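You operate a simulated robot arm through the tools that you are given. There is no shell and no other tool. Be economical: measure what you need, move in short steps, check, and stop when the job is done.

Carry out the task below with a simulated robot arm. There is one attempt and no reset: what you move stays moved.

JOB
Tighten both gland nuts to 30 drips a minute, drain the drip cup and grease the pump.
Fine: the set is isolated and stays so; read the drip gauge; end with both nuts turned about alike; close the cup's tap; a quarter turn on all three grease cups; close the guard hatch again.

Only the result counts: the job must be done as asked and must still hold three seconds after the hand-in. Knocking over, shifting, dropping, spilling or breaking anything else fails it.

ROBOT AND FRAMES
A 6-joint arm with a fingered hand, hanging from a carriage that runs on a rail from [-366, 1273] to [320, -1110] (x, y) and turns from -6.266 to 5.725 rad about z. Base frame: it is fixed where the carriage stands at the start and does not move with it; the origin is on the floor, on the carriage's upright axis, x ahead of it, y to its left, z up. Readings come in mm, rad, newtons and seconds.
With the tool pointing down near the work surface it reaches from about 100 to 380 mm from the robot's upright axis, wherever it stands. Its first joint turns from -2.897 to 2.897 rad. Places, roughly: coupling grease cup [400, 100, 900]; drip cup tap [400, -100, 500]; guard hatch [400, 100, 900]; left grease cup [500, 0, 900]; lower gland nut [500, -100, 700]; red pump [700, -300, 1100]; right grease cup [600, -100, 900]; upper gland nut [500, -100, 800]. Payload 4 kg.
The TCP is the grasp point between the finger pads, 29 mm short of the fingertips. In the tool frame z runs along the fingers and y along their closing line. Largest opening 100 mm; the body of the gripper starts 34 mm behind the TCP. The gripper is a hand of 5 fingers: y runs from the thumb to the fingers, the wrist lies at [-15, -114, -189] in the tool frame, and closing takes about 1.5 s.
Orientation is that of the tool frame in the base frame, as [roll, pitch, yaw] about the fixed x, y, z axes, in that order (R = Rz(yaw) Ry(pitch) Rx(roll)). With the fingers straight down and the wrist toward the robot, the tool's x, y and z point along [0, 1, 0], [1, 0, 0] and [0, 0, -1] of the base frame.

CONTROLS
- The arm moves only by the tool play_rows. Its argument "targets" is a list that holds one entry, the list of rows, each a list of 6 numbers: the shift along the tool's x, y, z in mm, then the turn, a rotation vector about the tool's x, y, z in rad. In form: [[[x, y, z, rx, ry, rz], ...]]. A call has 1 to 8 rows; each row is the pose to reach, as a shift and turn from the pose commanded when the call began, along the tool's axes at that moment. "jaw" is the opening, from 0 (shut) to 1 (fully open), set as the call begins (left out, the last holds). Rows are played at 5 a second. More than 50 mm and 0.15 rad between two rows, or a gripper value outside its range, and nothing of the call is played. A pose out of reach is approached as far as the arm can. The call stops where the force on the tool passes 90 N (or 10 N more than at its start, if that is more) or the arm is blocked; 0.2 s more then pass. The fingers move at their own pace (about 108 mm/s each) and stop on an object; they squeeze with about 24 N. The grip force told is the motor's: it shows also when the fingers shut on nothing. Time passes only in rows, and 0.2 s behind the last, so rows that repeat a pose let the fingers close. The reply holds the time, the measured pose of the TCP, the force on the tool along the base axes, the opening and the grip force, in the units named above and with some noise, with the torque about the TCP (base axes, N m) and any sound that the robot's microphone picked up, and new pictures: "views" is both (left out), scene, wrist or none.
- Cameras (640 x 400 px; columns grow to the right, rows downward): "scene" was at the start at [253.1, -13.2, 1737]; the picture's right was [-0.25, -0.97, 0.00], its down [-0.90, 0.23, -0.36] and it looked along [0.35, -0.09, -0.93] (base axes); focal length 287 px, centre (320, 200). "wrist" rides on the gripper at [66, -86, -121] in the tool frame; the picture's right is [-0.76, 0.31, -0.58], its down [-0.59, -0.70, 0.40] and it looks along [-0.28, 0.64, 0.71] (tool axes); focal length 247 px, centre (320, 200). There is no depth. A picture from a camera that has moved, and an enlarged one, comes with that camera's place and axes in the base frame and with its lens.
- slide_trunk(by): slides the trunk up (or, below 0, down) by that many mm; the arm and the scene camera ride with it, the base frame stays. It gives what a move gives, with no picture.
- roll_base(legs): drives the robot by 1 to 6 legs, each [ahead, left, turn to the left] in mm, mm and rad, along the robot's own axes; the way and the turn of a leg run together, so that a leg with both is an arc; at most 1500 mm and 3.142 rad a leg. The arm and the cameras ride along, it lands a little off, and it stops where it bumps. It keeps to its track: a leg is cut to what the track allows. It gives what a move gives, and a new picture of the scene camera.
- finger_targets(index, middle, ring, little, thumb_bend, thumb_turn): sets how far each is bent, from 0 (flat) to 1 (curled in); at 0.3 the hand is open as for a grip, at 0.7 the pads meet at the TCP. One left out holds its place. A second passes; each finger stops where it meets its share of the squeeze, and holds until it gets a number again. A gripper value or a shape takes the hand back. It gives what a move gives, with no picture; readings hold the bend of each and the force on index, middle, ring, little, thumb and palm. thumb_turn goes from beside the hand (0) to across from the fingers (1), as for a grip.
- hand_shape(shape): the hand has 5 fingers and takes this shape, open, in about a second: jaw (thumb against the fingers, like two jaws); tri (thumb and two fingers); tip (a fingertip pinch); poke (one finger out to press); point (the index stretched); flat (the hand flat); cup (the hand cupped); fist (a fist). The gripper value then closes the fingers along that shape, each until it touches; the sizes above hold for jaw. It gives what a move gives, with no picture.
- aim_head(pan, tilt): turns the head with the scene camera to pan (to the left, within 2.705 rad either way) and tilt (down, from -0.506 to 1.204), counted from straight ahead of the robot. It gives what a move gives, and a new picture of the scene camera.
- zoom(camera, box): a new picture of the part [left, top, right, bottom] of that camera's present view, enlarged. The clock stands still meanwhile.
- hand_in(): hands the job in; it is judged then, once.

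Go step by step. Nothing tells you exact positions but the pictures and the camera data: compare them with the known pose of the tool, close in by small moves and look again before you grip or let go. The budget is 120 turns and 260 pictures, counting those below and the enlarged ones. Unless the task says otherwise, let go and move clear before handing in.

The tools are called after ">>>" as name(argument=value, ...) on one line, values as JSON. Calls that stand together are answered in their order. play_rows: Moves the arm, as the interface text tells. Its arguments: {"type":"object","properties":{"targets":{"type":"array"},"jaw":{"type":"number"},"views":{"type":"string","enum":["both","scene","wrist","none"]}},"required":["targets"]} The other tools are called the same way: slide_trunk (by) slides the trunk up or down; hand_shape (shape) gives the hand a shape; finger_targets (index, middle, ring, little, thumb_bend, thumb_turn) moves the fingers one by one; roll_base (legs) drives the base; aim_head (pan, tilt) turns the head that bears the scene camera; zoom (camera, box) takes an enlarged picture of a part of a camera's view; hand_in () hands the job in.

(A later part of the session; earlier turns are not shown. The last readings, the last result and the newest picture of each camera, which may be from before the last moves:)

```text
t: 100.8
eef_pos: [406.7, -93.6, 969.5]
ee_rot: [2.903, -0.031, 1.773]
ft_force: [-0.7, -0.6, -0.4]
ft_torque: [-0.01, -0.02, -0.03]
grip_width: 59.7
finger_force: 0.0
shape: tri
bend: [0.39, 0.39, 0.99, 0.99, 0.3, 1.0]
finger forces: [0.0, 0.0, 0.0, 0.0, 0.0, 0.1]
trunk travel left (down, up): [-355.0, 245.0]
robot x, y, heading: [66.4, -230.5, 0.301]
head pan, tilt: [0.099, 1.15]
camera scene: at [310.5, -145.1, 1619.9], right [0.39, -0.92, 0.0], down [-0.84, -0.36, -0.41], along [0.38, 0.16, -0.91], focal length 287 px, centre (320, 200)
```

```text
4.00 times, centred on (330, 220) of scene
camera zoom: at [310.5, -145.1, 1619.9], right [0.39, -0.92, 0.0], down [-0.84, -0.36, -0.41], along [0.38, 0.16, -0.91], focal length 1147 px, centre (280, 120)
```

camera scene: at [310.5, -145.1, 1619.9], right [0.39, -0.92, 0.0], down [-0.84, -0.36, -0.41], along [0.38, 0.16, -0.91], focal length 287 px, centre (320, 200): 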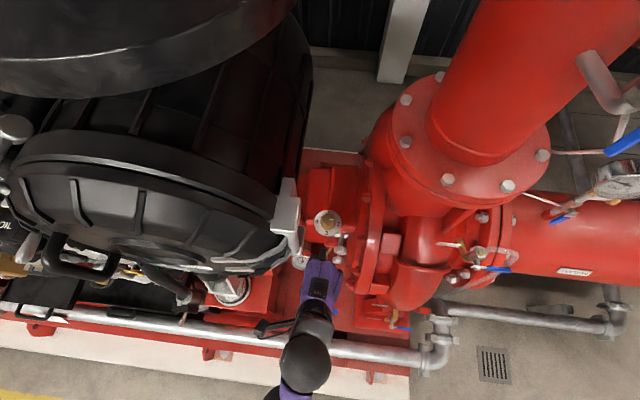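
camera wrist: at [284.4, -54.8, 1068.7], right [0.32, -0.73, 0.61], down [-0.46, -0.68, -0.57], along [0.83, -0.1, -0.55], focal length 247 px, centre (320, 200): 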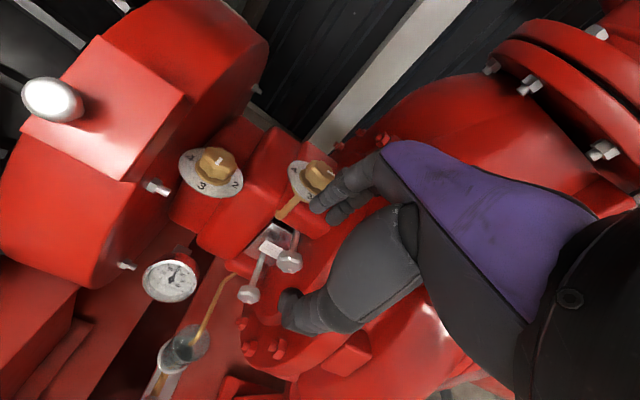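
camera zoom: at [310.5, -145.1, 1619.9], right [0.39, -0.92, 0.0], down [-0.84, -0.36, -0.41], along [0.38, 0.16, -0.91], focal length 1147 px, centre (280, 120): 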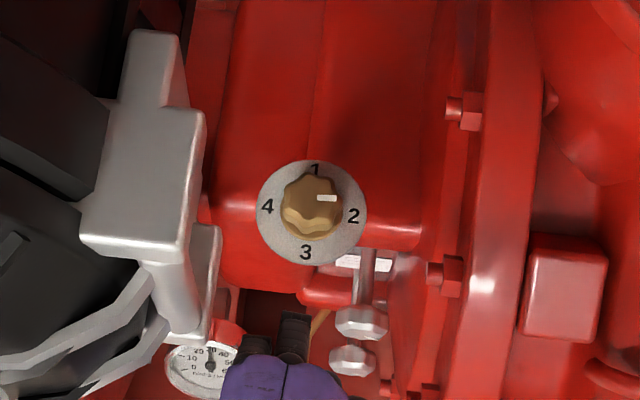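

The right cup's mark is on 2 (≈87°). Now the left cup at about (491,27,872): shift the robot 100 mm left along the rail and lower the trunk 45 mm so the same motion fits.

>>> roll_base(legs=[[-2, 100, 0]])

>>> slide_trunk(by=-35)

>>> play_rows(targets=[[[0, 0, 0, 0, 0, 0]]], views="wrist")

```text
t: 102.0
eef_pos: [379.2, 4.5, 969.3]
ee_rot: [2.902, -0.03, 1.774]
ft_force: [-0.6, -0.9, -0.2]
ft_torque: [0.01, -0.01, -0.05]
grip_width: 60.1
finger_force: 0.0
shape: tri
bend: [0.39, 0.39, 0.99, 0.99, 0.3, 1.0]
finger forces: [0.0, 0.0, 0.0, 0.0, 0.0, 0.1]
trunk travel left (down, up): [-355.0, 245.0]
robot x, y, heading: [39.0, -131.0, 0.305]
head pan, tilt: [0.099, 1.15]
camera scene: at [282.4, -47.8, 1619.9], right [0.39, -0.92, 0.0], down [-0.84, -0.36, -0.41], along [0.38, 0.16, -0.91], focal length 287 px, centre (320, 200)
```

scene: 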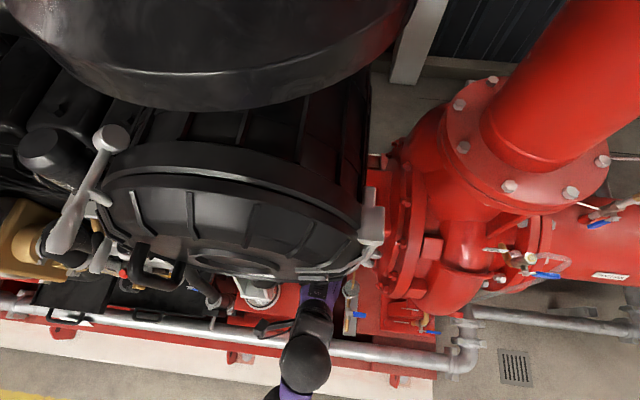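

```text
t: 102.7
eef_pos: [380.2, 4.5, 934.2]
ee_rot: [2.902, -0.033, 1.774]
ft_force: [0.0, -0.4, -0.4]
ft_torque: [0.02, 0.02, 0.01]
grip_width: 59.8
finger_force: 0.1
shape: tri
bend: [0.39, 0.39, 0.99, 0.99, 0.3, 1.0]
finger forces: [0.1, 0.1, 0.1, 0.0, 0.0, 0.1]
trunk travel left (down, up): [-320.0, 280.0]
robot x, y, heading: [40.0, -133.9, 0.303]
head pan, tilt: [0.099, 1.15]
```

```text
t: 103.1
eef_pos: [378.8, 4.9, 934.7]
ee_rot: [2.902, -0.031, 1.775]
ft_force: [-0.2, -0.2, -0.2]
ft_torque: [0.02, -0.03, 0.01]
grip_width: 59.7
finger_force: 0.0
shape: tri
bend: [0.39, 0.39, 0.99, 0.99, 0.3, 1.0]
finger forces: [0.0, 0.0, 0.1, 0.0, 0.0, 0.0]
trunk travel left (down, up): [-320.0, 280.0]
robot x, y, heading: [36.7, -132.5, 0.304]
head pan, tilt: [0.099, 1.15]
camera wrist: at [256.7, 42.7, 1033.7], right [0.32, -0.73, 0.61], down [-0.46, -0.68, -0.57], along [0.83, -0.1, -0.55], focal length 247 px, centre (320, 200)
```

wrist: 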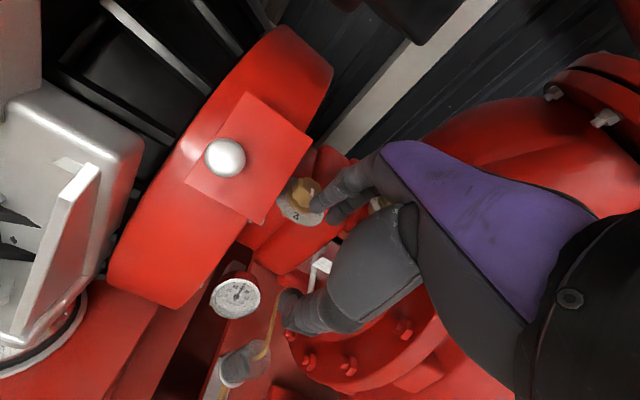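

The left knob is at about (491,29,874). Move to a hover above it with a +0.4 yaw.

>>> play_rows(targets=[[[-1, 20, -10, 0, 0.02, -0.08], [-3, 45, -6, 0, 0.05, -0.2], [-5, 72, 0, 0, 0.08, -0.32], [-6, 101, 8, 0, 0.113, -0.44], [-6, 101, 8, 0, 0.113, -0.462]]], views="both")

>>> zoom(camera="wrist", box=[180, 140, 420, 340])

```text
t: 104.3
eef_pos: [477.8, 18.8, 950.5]
ee_rot: [2.889, -0.03, 2.251]
ft_force: [-1.0, -0.3, 0.2]
ft_torque: [0.03, 0.02, 0.02]
grip_width: 60.0
finger_force: 0.0
shape: tri
bend: [0.39, 0.39, 0.99, 0.99, 0.3, 1.0]
finger forces: [0.0, 0.0, 0.0, 0.0, 0.0, 0.0]
out of reach, approached as far as the arm can: row 2
trunk travel left (down, up): [-320.0, 280.0]
robot x, y, heading: [38.2, -131.7, 0.301]
head pan, tilt: [0.099, 1.15]
camera scene: at [282.5, -47.8, 1585.0], right [0.39, -0.92, 0.0], down [-0.84, -0.36, -0.41], along [0.38, 0.16, -0.91], focal length 287 px, centre (320, 200)
camera wrist: at [350.4, -4.0, 1047.6], right [0.61, -0.51, 0.61], down [-0.09, -0.81, -0.58], along [0.79, 0.3, -0.54], focal length 247 px, centre (320, 200)
```

scene: 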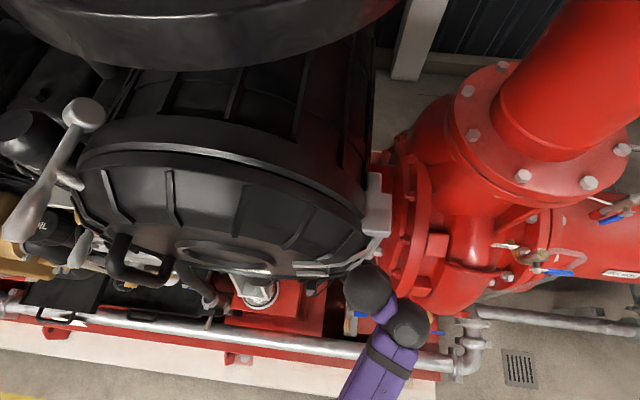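
wrist: 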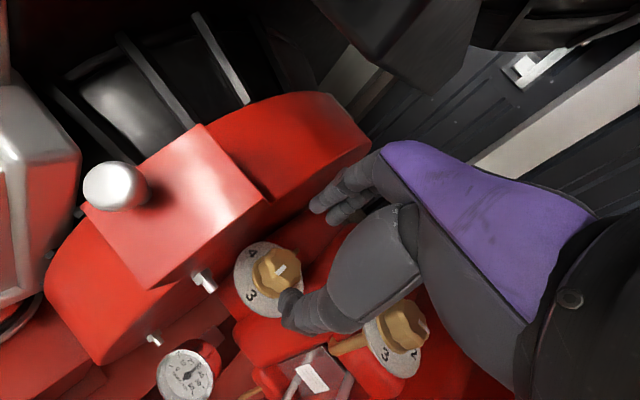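

```text
2.00 times, centred on (300, 240) of wrist
camera zoom: at [350.4, -4.0, 1047.6], right [0.61, -0.51, 0.61], down [-0.09, -0.81, -0.58], along [0.79, 0.3, -0.54], focal length 494 px, centre (360, 120)
```

zoom: 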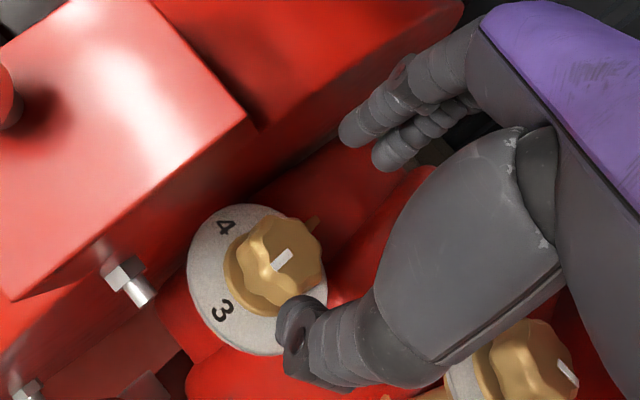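

Knob confirmed at (490,29,875). Descend onto it, biased slightly away from the guard.

>>> play_rows(targets=[[[-2, -1, 18, 0, -0.02, 0.08], [-3, -2, 36, 0, -0.03, 0.1], [-3, -2, 52, 0, -0.03, 0.1], [-3, -2, 52, 0, -0.03, 0.1]]], views="wrist")

>>> zoom(camera="wrist", box=[200, 120, 440, 320])

```text
t: 105.3
eef_pos: [486.9, 25.1, 898.9]
ee_rot: [2.89, -0.023, 2.145]
ft_force: [0.3, -0.7, 0.2]
ft_torque: [0.04, -0.02, 0.02]
grip_width: 60.0
finger_force: 0.0
shape: tri
bend: [0.39, 0.39, 0.99, 0.99, 0.3, 1.0]
finger forces: [0.0, 0.1, 0.0, 0.1, 0.0, 0.0]
trunk travel left (down, up): [-320.0, 280.0]
robot x, y, heading: [38.2, -130.2, 0.304]
head pan, tilt: [0.099, 1.15]
camera wrist: at [358.0, 16.9, 996.2], right [0.55, -0.56, 0.62], down [-0.18, -0.8, -0.57], along [0.82, 0.21, -0.54], focal length 247 px, centre (320, 200)
```

wrist: 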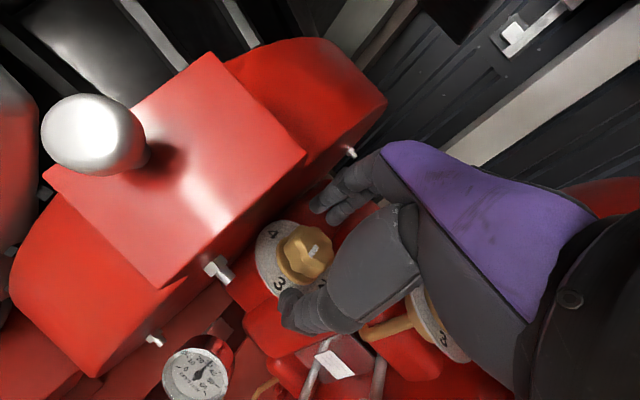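

```text
2.00 times, centred on (320, 220) of wrist
camera zoom: at [358.0, 16.9, 996.2], right [0.55, -0.56, 0.62], down [-0.18, -0.8, -0.57], along [0.82, 0.21, -0.54], focal length 494 px, centre (320, 160)
```

zoom: 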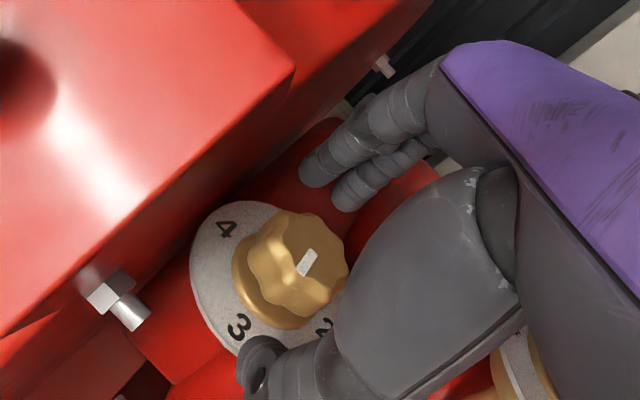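

Well placed with no contact. Close, then turn 0.7 rad.

>>> play_rows(targets=[[[0, 0, 0, 0, 0, 0], [0, 0, 0, 0, 0, 0], [0, 0, 0, 0, 0, 0], [0, 0, 0, 0, 0, 0], [0, 0, 0, 0, 0, 0], [0, 0, 0, 0, 0, 0], [0, 0, 0, 0, 0, 0]]], jaw=0, views="none")

>>> play_rows(targets=[[[0.9, 0, 0, 0, -0.034, 0.136], [1.7, 0.2, 0, 0, -0.068, 0.272], [2.5, 0.5, 0, 0, -0.102, 0.408], [3.3, 0.9, 0, 0, -0.136, 0.544], [4, 1.4, 0, 0, -0.17, 0.68], [4, 1.4, 0, 0, -0.17, 0.68]]], views="wrist")

>>> zoom(camera="wrist", box=[200, 120, 440, 320])

```text
t: 106.9
eef_pos: [487.1, 25.0, 898.6]
ee_rot: [2.89, -0.026, 2.147]
ft_force: [-3.2, -0.3, 5.4]
ft_torque: [0.16, -0.15, 0.02]
grip_width: 25.1
finger_force: 23.6
shape: tri
bend: [0.75, 0.48, 1.0, 1.0, 0.56, 1.0]
finger forces: [9.4, 10.3, 0.1, 0.1, 19.9, 0.0]
trunk travel left (down, up): [-320.0, 280.0]
robot x, y, heading: [38.1, -128.2, 0.299]
head pan, tilt: [0.099, 1.15]
```

```text
t: 108.3
eef_pos: [485.5, 32.0, 900.6]
ee_rot: [2.907, -0.026, 1.446]
ft_force: [-11.5, 8.4, 3.0]
ft_torque: [0.21, -0.04, 0.1]
grip_width: 21.8
finger_force: 23.9
shape: tri
bend: [0.77, 0.55, 1.0, 1.0, 0.73, 0.99]
finger forces: [14.0, 0.0, 0.0, 0.0, 16.0, 0.0]
trunk travel left (down, up): [-320.0, 280.0]
robot x, y, heading: [39.5, -129.2, 0.301]
head pan, tilt: [0.099, 1.15]
camera wrist: at [383.5, 108.1, 1000.4], right [0.07, -0.79, 0.61], down [-0.66, -0.5, -0.57], along [0.75, -0.37, -0.55], focal length 247 px, centre (320, 200)
```

wrist: 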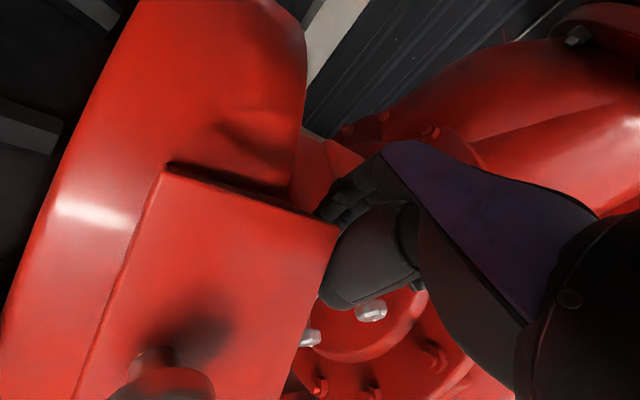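

```text
2.00 times, centred on (320, 220) of wrist
camera zoom: at [383.5, 108.1, 1000.4], right [0.07, -0.79, 0.61], down [-0.66, -0.5, -0.57], along [0.75, -0.37, -0.55], focal length 494 px, centre (320, 160)
```

zoom: 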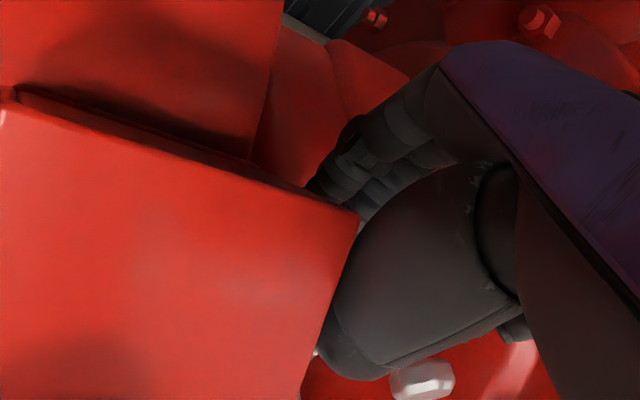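

The hatch edge is close to the hand here. Open, lift slightly, swing back and check the mark.

>>> play_rows(targets=[[[0, 0, 0, 0, 0, 0], [0, 0, 0, 0, 0, 0], [0, 0, 0, 0, 0, 0], [0, 0, -12, 0, 0.035, -0.136], [0, 0, -25, 0, 0.07, -0.272], [0, 0, -35, 0, 0.105, -0.408], [0, 0, -40, 0, 0.14, -0.544], [0, 0, -40, 0, 0.175, -0.68]]], jaw=0.6, views="wrist")

>>> zoom(camera="wrist", box=[200, 160, 400, 340])

```text
t: 110.1
eef_pos: [478.3, 26.5, 939.2]
ee_rot: [2.888, -0.03, 2.143]
ft_force: [0.2, 0.4, -0.2]
ft_torque: [-0.05, -0.07, -0.01]
grip_width: 59.9
finger_force: 0.1
shape: tri
bend: [0.39, 0.39, 0.99, 0.99, 0.3, 1.0]
finger forces: [0.0, 0.0, 0.0, 0.1, 0.0, 0.0]
trunk travel left (down, up): [-320.0, 280.0]
robot x, y, heading: [38.8, -130.2, 0.302]
head pan, tilt: [0.099, 1.15]
camera wrist: at [349.2, 17.8, 1036.8], right [0.55, -0.57, 0.61], down [-0.18, -0.8, -0.58], along [0.82, 0.21, -0.54], focal length 247 px, centre (320, 200)
```

wrist: 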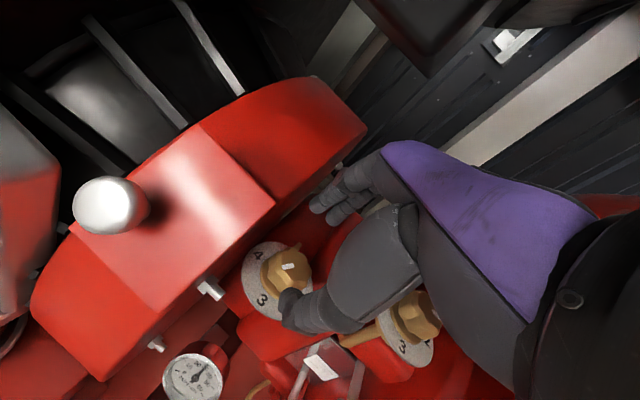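

```text
2.22 times, centred on (300, 250) of wrist
camera zoom: at [349.2, 17.8, 1036.8], right [0.55, -0.57, 0.61], down [-0.18, -0.8, -0.58], along [0.82, 0.21, -0.54], focal length 549 px, centre (364, 89)
```

zoom: 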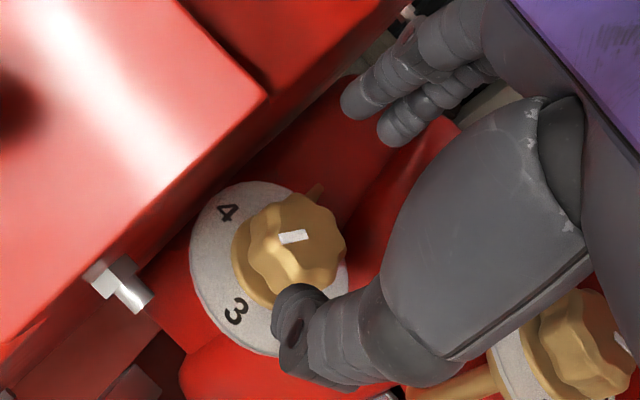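

The left knob turned about 0.62 rad. Regrip with more left yaw for the next stroke.

>>> play_rows(targets=[[[-2, -2, 10, 0, 0.02, -0.08], [-5, -4, 25, 0, 0.04, -0.155], [-5, -4, 42, 0, 0.04, -0.155], [-5, -4, 42, 0, 0.04, -0.155]]], views="wrist")

>>> play_rows(targets=[[[0, 0, 0, 0, 0, 0], [0, 0, 0, 0, 0, 0], [0, 0, 0, 0, 0, 0], [0, 0, 0, 0, 0, 0], [0, 0, 0, 0, 0, 0], [0, 0, 0, 0, 0, 0], [0, 0, 0, 0, 0, 0]]], jaw=0, views="wrist")

>>> zoom(camera="wrist", box=[200, 120, 440, 320])

```text
t: 111.1
eef_pos: [484.9, 29.1, 896.5]
ee_rot: [2.885, -0.028, 2.309]
ft_force: [-0.6, 0.6, 0.6]
ft_torque: [-0.01, -0.02, 0.0]
grip_width: 59.7
finger_force: 0.1
shape: tri
bend: [0.39, 0.39, 0.99, 0.99, 0.3, 1.0]
finger forces: [0.0, 0.0, 0.0, 0.0, 0.0, 0.0]
trunk travel left (down, up): [-320.0, 280.0]
robot x, y, heading: [36.9, -130.7, 0.307]
head pan, tilt: [0.099, 1.15]
camera wrist: at [358.7, -1.3, 993.8], right [0.63, -0.47, 0.61], down [-0.04, -0.81, -0.58], along [0.77, 0.34, -0.53], focal length 247 px, centre (320, 200)
```

wrist: 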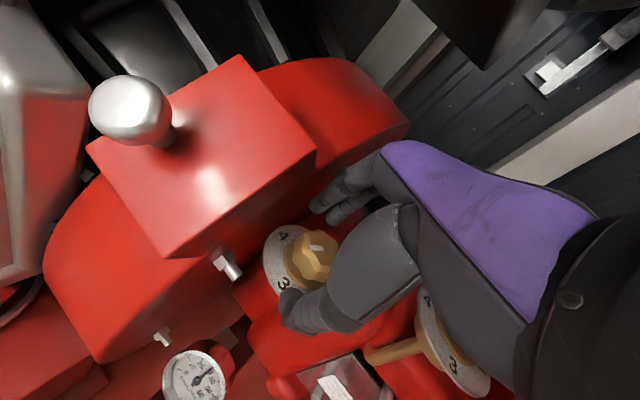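

```text
t: 112.7
eef_pos: [485.2, 30.0, 897.1]
ee_rot: [2.883, -0.028, 2.307]
ft_force: [-5.5, 1.3, 12.6]
ft_torque: [0.26, -0.21, 0.05]
grip_width: 22.8
finger_force: 24.2
shape: tri
bend: [0.74, 0.48, 1.0, 1.0, 0.72, 1.0]
finger forces: [10.3, 13.8, 0.0, 0.1, 18.0, 0.1]
trunk travel left (down, up): [-320.0, 280.0]
robot x, y, heading: [39.7, -133.7, 0.302]
head pan, tilt: [0.099, 1.15]
camera wrist: at [358.4, -0.7, 994.3], right [0.63, -0.47, 0.61], down [-0.04, -0.81, -0.58], along [0.77, 0.34, -0.53], focal length 247 px, centre (320, 200)
```

wrist: 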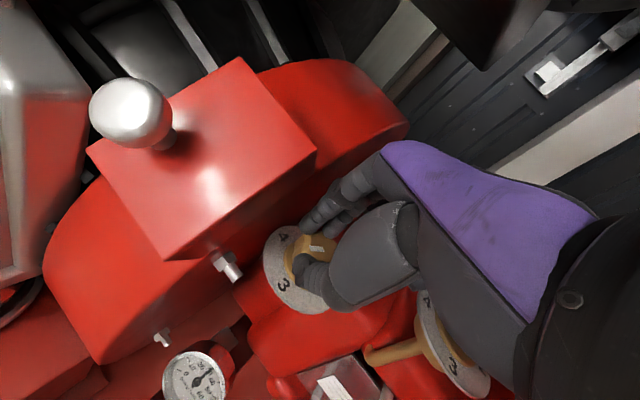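

```text
2.00 times, centred on (320, 220) of wrist
camera zoom: at [358.4, -0.7, 994.3], right [0.63, -0.47, 0.61], down [-0.04, -0.81, -0.58], along [0.77, 0.34, -0.53], focal length 494 px, centre (320, 160)
```

zoom: 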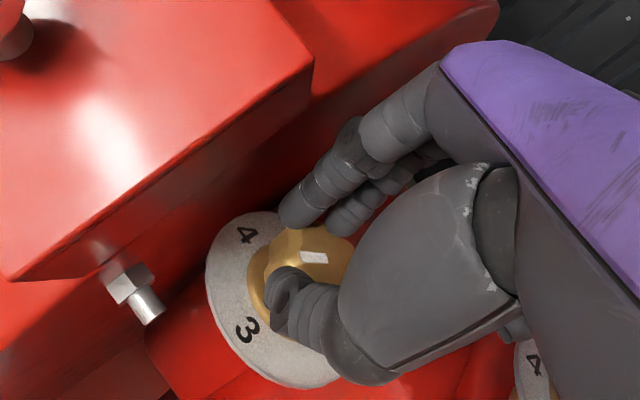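

>>> play_rows(targets=[[[0.4, 0.6, 0, 0, -0.034, 0.132], [0.8, 1.2, 0, 0, -0.068, 0.264], [1.1, 1.8, 0, 0, -0.1, 0.396], [1.3, 2.4, 0, 0, -0.135, 0.528], [1.4, 3, 0, 0, -0.17, 0.66], [1.4, 3, 0, 0, -0.17, 0.66]]], views="none")

>>> play_rows(targets=[[[0, 0, 0, 0, 0, 0], [0, 0, 0, 0, 0, 0], [0, 0, 0, 0, 0, 0], [0, 0, -12, 0, 0.035, -0.136], [0, 0, -25, 0, 0.07, -0.272], [0, 0, -35, 0, 0.105, -0.408], [0, 0, -40, 0, 0.128, -0.5]]], jaw=0.6, views="wrist")

>>> zoom(camera="wrist", box=[200, 160, 400, 340])

```text
t: 114.1
eef_pos: [487.0, 37.1, 898.8]
ee_rot: [2.901, -0.028, 1.63]
ft_force: [1.3, 17.6, 2.4]
ft_torque: [0.46, -0.29, 0.27]
grip_width: 21.2
finger_force: 24.2
shape: tri
bend: [0.73, 0.48, 1.0, 1.0, 0.73, 1.0]
finger forces: [14.5, 11.0, 0.0, 0.1, 15.3, 0.0]
trunk travel left (down, up): [-320.0, 280.0]
robot x, y, heading: [37.4, -131.9, 0.303]
head pan, tilt: [0.099, 1.15]
```

```text
t: 115.7
eef_pos: [478.9, 30.1, 937.1]
ee_rot: [2.888, -0.029, 2.142]
ft_force: [-0.2, 0.0, 0.1]
ft_torque: [0.01, -0.03, 0.01]
grip_width: 59.6
finger_force: 0.1
shape: tri
bend: [0.39, 0.39, 0.99, 1.0, 0.3, 1.0]
finger forces: [0.1, 0.0, 0.0, 0.0, 0.0, 0.0]
trunk travel left (down, up): [-320.0, 280.0]
robot x, y, heading: [34.2, -129.9, 0.306]
head pan, tilt: [0.099, 1.15]
camera wrist: at [348.4, 22.1, 1034.2], right [0.55, -0.57, 0.61], down [-0.18, -0.8, -0.58], along [0.82, 0.2, -0.54], focal length 247 px, centre (320, 200)
```

wrist: 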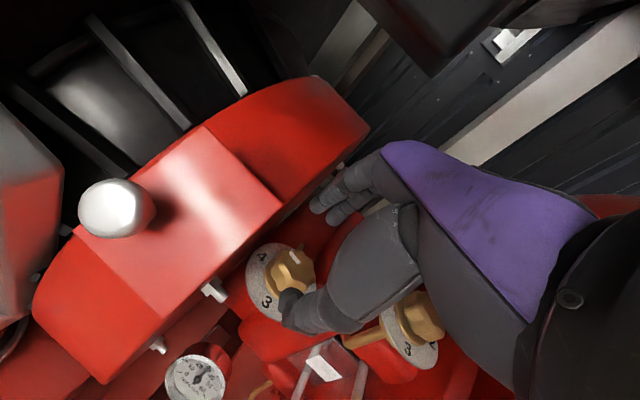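

```text
2.22 times, centred on (300, 250) of wrist
camera zoom: at [348.4, 22.1, 1034.2], right [0.55, -0.57, 0.61], down [-0.18, -0.8, -0.58], along [0.82, 0.2, -0.54], focal length 549 px, centre (364, 89)
```

zoom: 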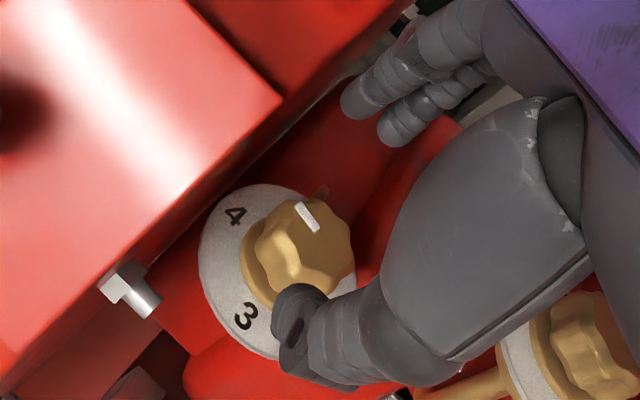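

The mark needs a clearer look. Pull the hand back and zoom on the left dial.

>>> play_rows(targets=[[[-10, -20, -20, 0, 0, 0], [-25, -45, -40, 0, 0, 0], [-40, -60, -40, 0, 0, 0]]], views="wrist")

>>> zoom(camera="wrist", box=[180, 120, 330, 260])

```text
t: 116.5
eef_pos: [444.2, -37.4, 954.1]
ee_rot: [2.886, -0.025, 2.141]
ft_force: [-0.1, -0.2, -0.5]
ft_torque: [0.03, -0.02, 0.04]
grip_width: 59.8
finger_force: 0.0
shape: tri
bend: [0.39, 0.39, 0.99, 0.99, 0.3, 1.0]
finger forces: [0.0, 0.0, 0.0, 0.1, 0.0, 0.0]
out of reach, approached as far as the arm can: row 3
trunk travel left (down, up): [-320.0, 280.0]
robot x, y, heading: [38.7, -134.0, 0.304]
head pan, tilt: [0.099, 1.15]
camera wrist: at [314.1, -45.4, 1051.3], right [0.54, -0.57, 0.62], down [-0.18, -0.8, -0.58], along [0.82, 0.2, -0.53], focal length 247 px, centre (320, 200)
```

wrist: 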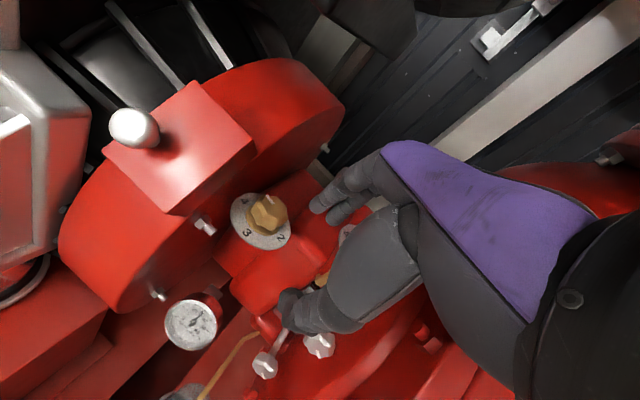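

```text
2.86 times, centred on (255, 190) of wrist
camera zoom: at [314.1, -45.4, 1051.3], right [0.54, -0.57, 0.62], down [-0.18, -0.8, -0.58], along [0.82, 0.2, -0.53], focal length 706 px, centre (506, 229)
```

zoom: 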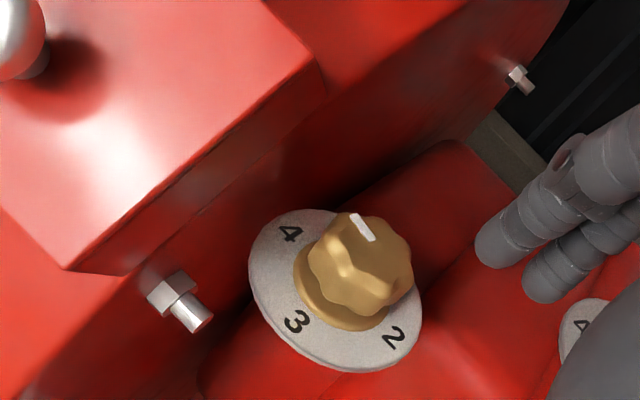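

By projection the left knob went from pointing at 3 to about 10° past 4, so a quarter turn is done. Now the guard hatch: back off, drive left and look at it.

>>> play_rows(targets=[[[0, -45, -20, 0, 0, 0], [0, -90, -40, 0, 0, 0], [0, -120, -50, 0, 0, 0]]], views="none")

>>> roll_base(legs=[[-3, 130, 0]])

>>> play_rows(targets=[[[0, 0, 0, 0, 0, 0]]], views="wrist")

```text
t: 117.3
eef_pos: [365.1, -49.8, 921.5]
ee_rot: [2.886, -0.024, 2.138]
ft_force: [0.2, -0.4, -1.0]
ft_torque: [-0.01, 0.02, 0.0]
grip_width: 59.8
finger_force: 0.2
shape: tri
bend: [0.39, 0.39, 0.99, 0.99, 0.3, 1.0]
finger forces: [0.1, 0.1, 0.1, 0.1, 0.0, 0.0]
out of reach, approached as far as the arm can: row 1, 2, 3
trunk travel left (down, up): [-320.0, 280.0]
robot x, y, heading: [37.8, -130.7, 0.307]
head pan, tilt: [0.099, 1.15]
```

```text
t: 118.6
eef_pos: [329.0, 77.5, 921.6]
ee_rot: [2.886, -0.024, 2.138]
ft_force: [-0.5, -0.6, -0.7]
ft_torque: [-0.01, 0.02, 0.02]
grip_width: 59.7
finger_force: 0.1
shape: tri
bend: [0.39, 0.39, 0.99, 0.99, 0.3, 1.0]
finger forces: [0.0, 0.4, 0.1, 0.0, 0.1, 0.1]
trunk travel left (down, up): [-320.0, 280.0]
robot x, y, heading: [-0.8, -4.5, 0.305]
head pan, tilt: [0.099, 1.15]
camera scene: at [245.7, 79.9, 1584.9], right [0.39, -0.92, 0.0], down [-0.84, -0.36, -0.41], along [0.38, 0.16, -0.91], focal length 287 px, centre (320, 200)
```

scene: 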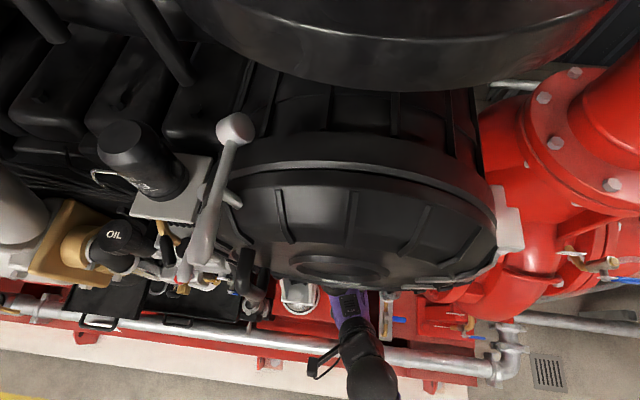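

```text
t: 119.0
eef_pos: [329.1, 77.7, 921.4]
ee_rot: [2.887, -0.025, 2.138]
ft_force: [-1.3, 0.0, -0.6]
ft_torque: [0.0, 0.0, 0.01]
grip_width: 59.9
finger_force: 0.0
shape: tri
bend: [0.39, 0.39, 0.99, 0.99, 0.3, 1.0]
finger forces: [0.0, 0.4, 0.1, 0.0, 0.0, 0.0]
trunk travel left (down, up): [-320.0, 280.0]
robot x, y, heading: [-0.7, -4.0, 0.299]
head pan, tilt: [0.099, 1.15]
camera wrist: at [199.4, 70.2, 1019.2], right [0.54, -0.57, 0.62], down [-0.18, -0.8, -0.58], along [0.82, 0.2, -0.53], focal length 247 px, centre (320, 200)
```

wrist: 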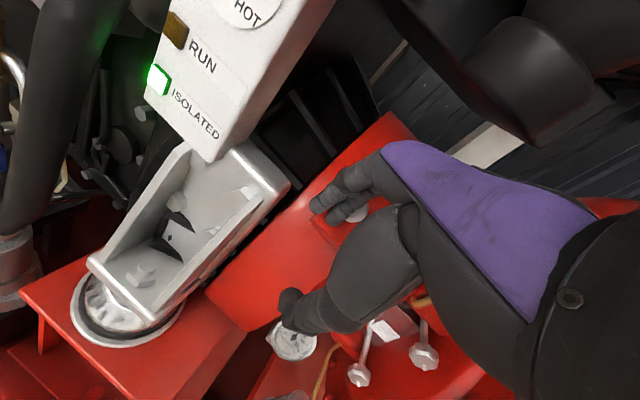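

The hatch lies on the guard's sloping front (about 57° incline); its knob head is near (390,102,909), by the left edge, so it likely hinges on the right. Tilt the hand to face the hatch at standoff.

>>> play_rows(targets=[[[0, 5, -2, -0.122, -0.028, 0.04], [0, 9, -3, -0.245, -0.057, 0.079], [0, 14, -4, -0.367, -0.085, 0.118], [0, 19, -6, -0.49, -0.114, 0.158], [0, 23, -7, -0.612, -0.142, 0.197], [0, 28, -8, -0.735, -0.171, 0.237]]], views="wrist")

>>> zoom(camera="wrist", box=[160, 120, 400, 340])

```text
t: 120.4
eef_pos: [350.6, 90.5, 936.8]
ee_rot: [2.151, -0.023, 1.851]
ft_force: [-0.3, 0.6, 0.1]
ft_torque: [-0.02, -0.01, -0.01]
grip_width: 59.7
finger_force: 0.0
shape: tri
bend: [0.39, 0.39, 0.99, 0.99, 0.3, 1.0]
finger forces: [0.1, 0.0, 0.0, 0.1, 0.0, 0.0]
trunk travel left (down, up): [-320.0, 280.0]
robot x, y, heading: [-1.7, -1.8, 0.305]
head pan, tilt: [0.099, 1.15]
camera wrist: at [189.7, 112.8, 933.6], right [-0.09, -0.83, 0.56], down [0.11, -0.56, -0.82], along [0.99, -0.01, 0.14], focal length 247 px, centre (320, 200)
```

wrist: 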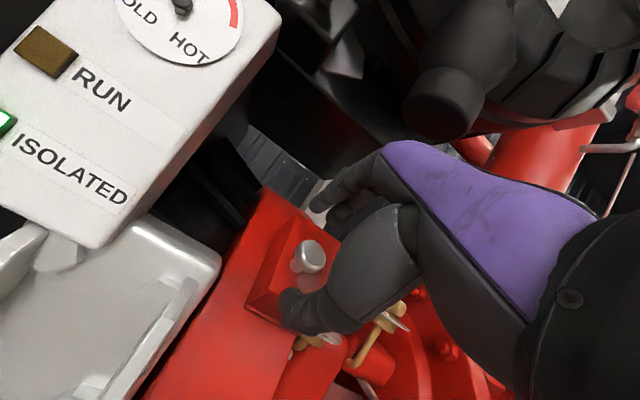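

```text
1.82 times, centred on (280, 230) of wrist
camera zoom: at [189.7, 112.8, 933.6], right [-0.09, -0.83, 0.56], down [0.11, -0.56, -0.82], along [0.99, -0.01, 0.14], focal length 449 px, centre (393, 146)
```

zoom: 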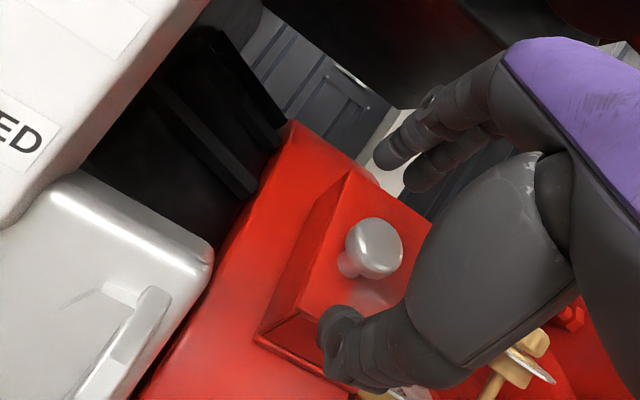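

Knob head is 43 mm ahead. Advance 32 mm and close on the knob.

>>> play_rows(targets=[[[-3, 2, 12, 0, 0, 0], [-6, 3, 24, 0, 0, 0], [-6, 3, 33, 0, 0, 0], [-6, 3, 33, 0, 0, 0]]], views="wrist")

>>> zoom(camera="wrist", box=[200, 140, 440, 340])

```text
t: 121.4
eef_pos: [379.9, 95.7, 920.9]
ee_rot: [2.154, -0.024, 1.85]
ft_force: [-1.3, 0.3, -0.3]
ft_torque: [0.05, 0.03, -0.02]
grip_width: 60.0
finger_force: 0.0
shape: tri
bend: [0.39, 0.39, 0.99, 0.99, 0.3, 1.0]
finger forces: [0.0, 0.0, 0.1, 0.0, 0.4, 0.0]
trunk travel left (down, up): [-320.0, 280.0]
robot x, y, heading: [1.7, -5.7, 0.303]
head pan, tilt: [0.099, 1.15]
camera wrist: at [219.3, 117.2, 917.9], right [-0.09, -0.83, 0.56], down [0.11, -0.56, -0.82], along [0.99, -0.01, 0.14], focal length 247 px, centre (320, 200)
```

wrist: 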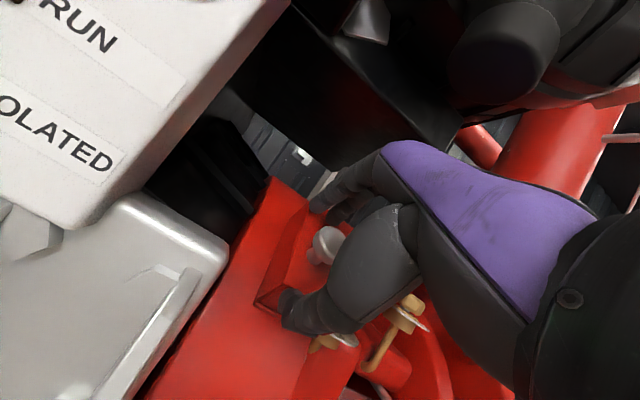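

```text
2.00 times, centred on (320, 240) of wrist
camera zoom: at [219.3, 117.2, 917.9], right [-0.09, -0.83, 0.56], down [0.11, -0.56, -0.82], along [0.99, -0.01, 0.14], focal length 494 px, centre (320, 120)
```

zoom: 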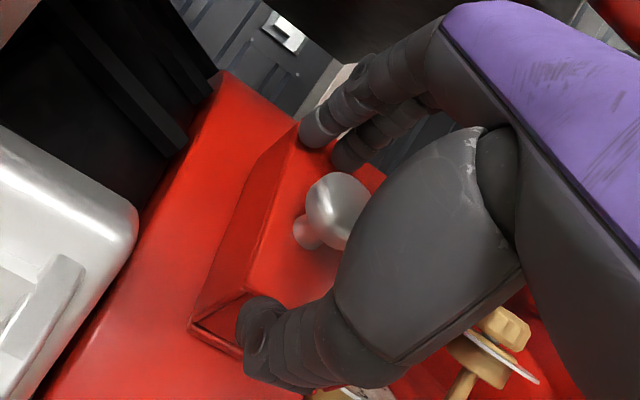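

The knob sits between the pads. Close.

>>> play_rows(targets=[[[-4, 1, 0, 0, 0, 0], [-4, 1, 0, 0, 0, 0], [-4, 1, 0, 0, 0, 0], [-4, 1, 0, 0, 0, 0], [-4, 1, 0, 0, 0, 0], [-4, 1, 0, 0, 0, 0], [-4, 1, 0, 0, 0, 0]]], jaw=0, views="wrist")

>>> zoom(camera="wrist", box=[200, 140, 440, 340])

```text
t: 123.0
eef_pos: [380.8, 91.5, 920.7]
ee_rot: [2.155, -0.024, 1.851]
ft_force: [-5.2, 2.3, -4.6]
ft_torque: [-0.07, 0.51, 0.09]
grip_width: 35.4
finger_force: 24.7
shape: tri
bend: [0.65, 0.77, 1.0, 1.0, 0.3, 0.99]
finger forces: [11.9, 7.2, 0.0, 0.0, 25.3, 0.1]
trunk travel left (down, up): [-320.0, 280.0]
robot x, y, heading: [2.2, -5.1, 0.299]
head pan, tilt: [0.099, 1.15]
camera wrist: at [219.6, 113.8, 918.2], right [-0.09, -0.83, 0.56], down [0.1, -0.56, -0.82], along [0.99, -0.01, 0.14], focal length 247 px, centre (320, 200)
```

wrist: 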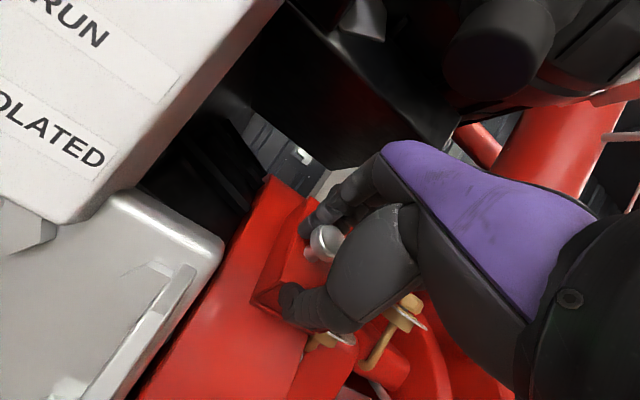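

```text
2.00 times, centred on (320, 240) of wrist
camera zoom: at [219.6, 113.8, 918.2], right [-0.09, -0.83, 0.56], down [0.1, -0.56, -0.82], along [0.99, -0.01, 0.14], focal length 494 px, centre (320, 120)
```

zoom: 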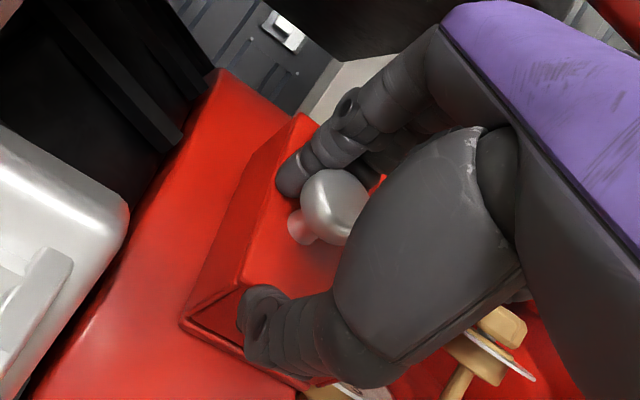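

The thumb rests on the hatch face rather than on the knob. Open, back off 8 mm and close again.

>>> play_rows(targets=[[[0, 0, 0, 0, 0, 0], [0, 0, 0, 0, 0, 0], [0, 2, -5, 0, 0, 0], [0, 4, -10, 0, 0, 0], [0, 4, -10, 0, 0, 0]]], jaw=0.6, views="none")

>>> play_rows(targets=[[[0, 0, 0, 0, 0, 0], [0, 0, 0, 0, 0, 0], [0, 0, 0, 0, 0, 0], [0, 0, 0, 0, 0, 0], [0, 0, 0, 0, 0, 0], [0, 0, 0, 0, 0, 0], [0, 0, 0, 0, 0, 0]]], jaw=0, views="wrist")

>>> zoom(camera="wrist", box=[200, 140, 440, 340])

```text
t: 124.2
eef_pos: [376.1, 88.4, 932.7]
ee_rot: [2.152, -0.023, 1.85]
ft_force: [0.8, -0.1, 0.1]
ft_torque: [0.0, 0.0, -0.03]
grip_width: 59.7
finger_force: 0.1
shape: tri
bend: [0.39, 0.39, 0.99, 1.0, 0.3, 1.0]
finger forces: [0.0, 0.0, 0.0, 0.0, 0.1, 0.0]
trunk travel left (down, up): [-320.0, 280.0]
robot x, y, heading: [0.5, -1.7, 0.303]
head pan, tilt: [0.099, 1.15]
```

```text
t: 125.8
eef_pos: [377.5, 87.3, 931.5]
ee_rot: [2.153, -0.023, 1.851]
ft_force: [3.8, -1.4, -4.0]
ft_torque: [0.04, -0.14, -0.02]
grip_width: 15.7
finger_force: 24.5
shape: tri
bend: [0.67, 0.64, 1.0, 1.0, 0.5, 1.0]
finger forces: [9.6, 10.3, 0.0, 0.0, 20.2, 0.0]
trunk travel left (down, up): [-320.0, 280.0]
robot x, y, heading: [1.7, -7.2, 0.308]
head pan, tilt: [0.099, 1.15]
camera wrist: at [216.1, 110.1, 927.5], right [-0.09, -0.83, 0.56], down [0.11, -0.56, -0.82], along [0.99, -0.01, 0.14], focal length 247 px, centre (320, 200)
```

wrist: 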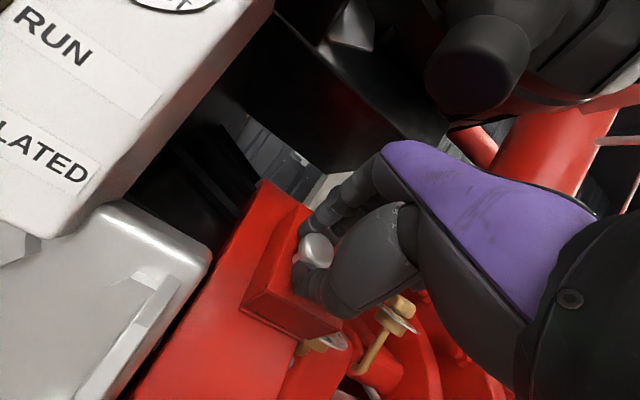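

```text
2.00 times, centred on (320, 240) of wrist
camera zoom: at [216.1, 110.1, 927.5], right [-0.09, -0.83, 0.56], down [0.11, -0.56, -0.82], along [0.99, -0.01, 0.14], focal length 494 px, centre (320, 120)
```

zoom: 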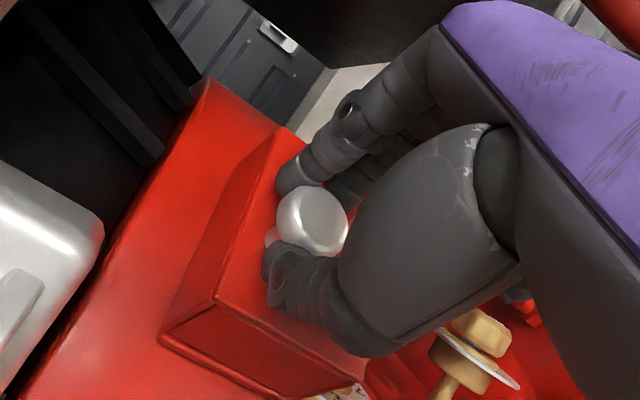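

Gripped behind the knob's head. Pull gently along the hatch normal to learn how it opens.

>>> play_rows(targets=[[[0, 0, -5, 0, 0, 0], [0, 0, -10, 0, 0, 0], [0, 0, -15, 0, 0, 0]]], views="wrist")

>>> zoom(camera="wrist", box=[160, 140, 440, 380])

```text
t: 126.6
eef_pos: [370.1, 80.7, 938.5]
ee_rot: [2.152, -0.019, 1.847]
ft_force: [29.6, -9.9, -18.0]
ft_torque: [0.01, -0.45, -0.15]
grip_width: 10.7
finger_force: 23.7
shape: tri
bend: [0.71, 0.64, 1.0, 1.0, 0.56, 1.0]
finger forces: [4.6, 14.0, 0.1, 0.0, 25.2, 0.0]
trunk travel left (down, up): [-320.0, 280.0]
robot x, y, heading: [2.6, -4.5, 0.304]
head pan, tilt: [0.099, 1.15]
camera wrist: at [208.9, 103.8, 935.7], right [-0.09, -0.82, 0.56], down [0.1, -0.57, -0.82], along [0.99, -0.02, 0.14], focal length 247 px, centre (320, 200)
```

wrist: 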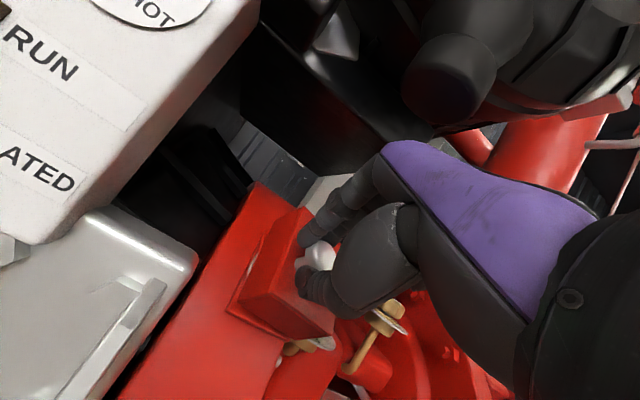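

```text
1.67 times, centred on (300, 260) of wrist
camera zoom: at [208.9, 103.8, 935.7], right [-0.09, -0.82, 0.56], down [0.1, -0.57, -0.82], along [0.99, -0.02, 0.14], focal length 412 px, centre (353, 100)
```

zoom: 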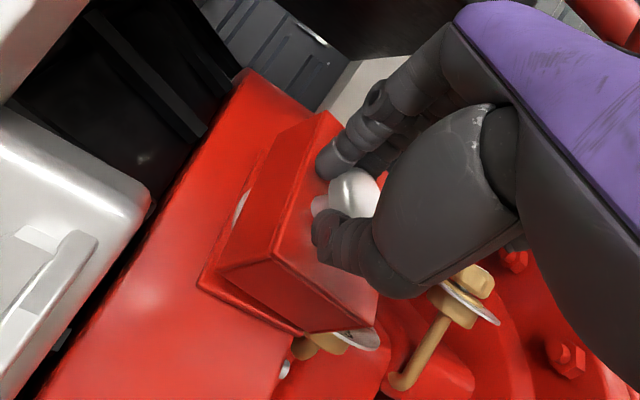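

The hatch lifts at its left side, so it hinges on the right edge. Swing the knob along an arc about that edge, turning the hand with it.

>>> play_rows(targets=[[[-8, 0, -4, 0, 0.12, 0], [-17, 0, -7, 0, 0.24, 0], [-26, 0, -9, 0, 0.36, 0], [-36, 0, -10, 0, 0.48, 0]]], views="wrist")

>>> zoom(camera="wrist", box=[160, 140, 440, 380])

```text
t: 127.6
eef_pos: [368.1, 47.7, 942.8]
ee_rot: [2.09, -0.279, 2.262]
ft_force: [-2.3, -0.5, 12.8]
ft_torque: [-0.01, -0.23, -0.04]
grip_width: 10.6
finger_force: 24.1
shape: tri
bend: [0.71, 0.74, 1.0, 1.0, 0.8, 1.0]
finger forces: [0.0, 31.9, 0.0, 0.1, 0.0, 0.0]
trunk travel left (down, up): [-320.0, 280.0]
robot x, y, heading: [-0.8, -1.7, 0.303]
head pan, tilt: [0.099, 1.15]
camera wrist: at [211.7, 5.9, 946.4], right [0.29, -0.9, 0.32], down [0.22, -0.27, -0.94], along [0.93, 0.34, 0.12], focal length 247 px, centre (320, 200)
```

wrist: 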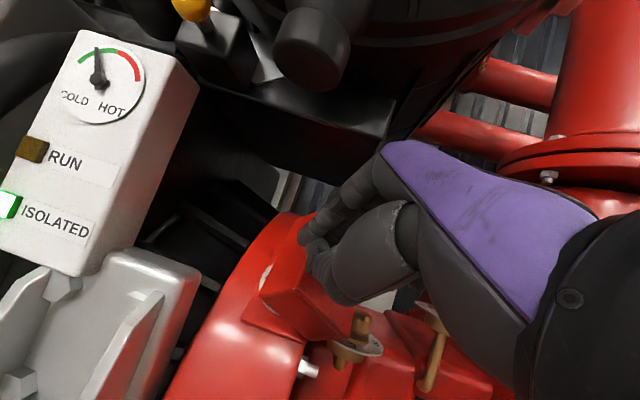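

```text
1.67 times, centred on (300, 260) of wrist
camera zoom: at [211.7, 5.9, 946.4], right [0.29, -0.9, 0.32], down [0.22, -0.27, -0.94], along [0.93, 0.34, 0.12], focal length 412 px, centre (353, 100)
```

zoom: 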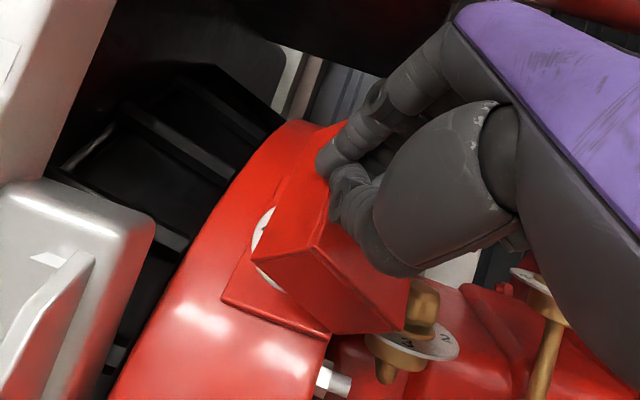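

The grip slipped but the hatch is partly open with the white dial showing beneath. Open and retract a little to see whether it stays.

>>> play_rows(targets=[[[0, 0, 0, 0, 0, 0], [0, 0, 0, 0, 0, 0], [0, 0, -20, 0, 0, 0], [0, 0, -50, 0, 0, 0], [0, 0, -50, 0, 0, 0]]], jaw=0.7, views="wrist")

>>> zoom(camera="wrist", box=[160, 140, 440, 380])

```text
t: 128.8
eef_pos: [369.4, 43.4, 972.6]
ee_rot: [2.09, -0.279, 2.262]
ft_force: [-0.3, 0.3, -0.1]
ft_torque: [0.02, 0.01, -0.01]
grip_width: 70.0
finger_force: 0.0
shape: tri
bend: [0.41, 0.36, 0.99, 1.0, 0.3, 0.99]
finger forces: [0.0, 0.0, 0.0, 0.0, 0.0, 0.0]
out of reach, approached as far as the arm can: row 3, 4, 5
trunk travel left (down, up): [-320.0, 280.0]
robot x, y, heading: [0.5, -3.5, 0.303]
head pan, tilt: [0.099, 1.15]
camera wrist: at [212.7, 1.7, 976.2], right [0.29, -0.9, 0.32], down [0.22, -0.27, -0.94], along [0.93, 0.34, 0.12], focal length 247 px, centre (320, 200)
```

wrist: 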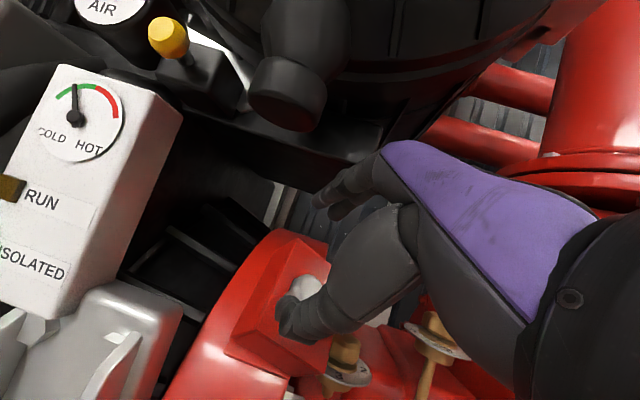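

```text
1.67 times, centred on (300, 260) of wrist
camera zoom: at [212.7, 1.7, 976.2], right [0.29, -0.9, 0.32], down [0.22, -0.27, -0.94], along [0.93, 0.34, 0.12], focal length 412 px, centre (353, 100)
```

zoom: 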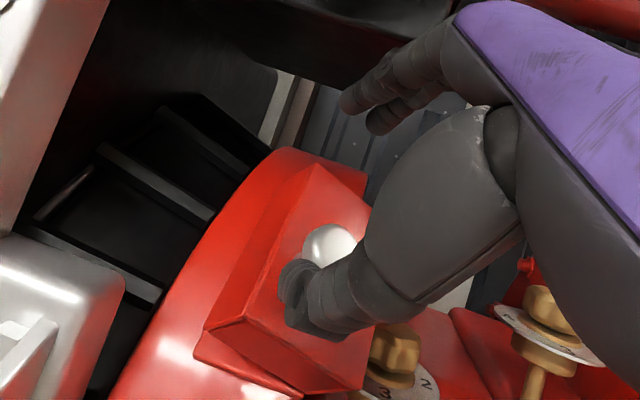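

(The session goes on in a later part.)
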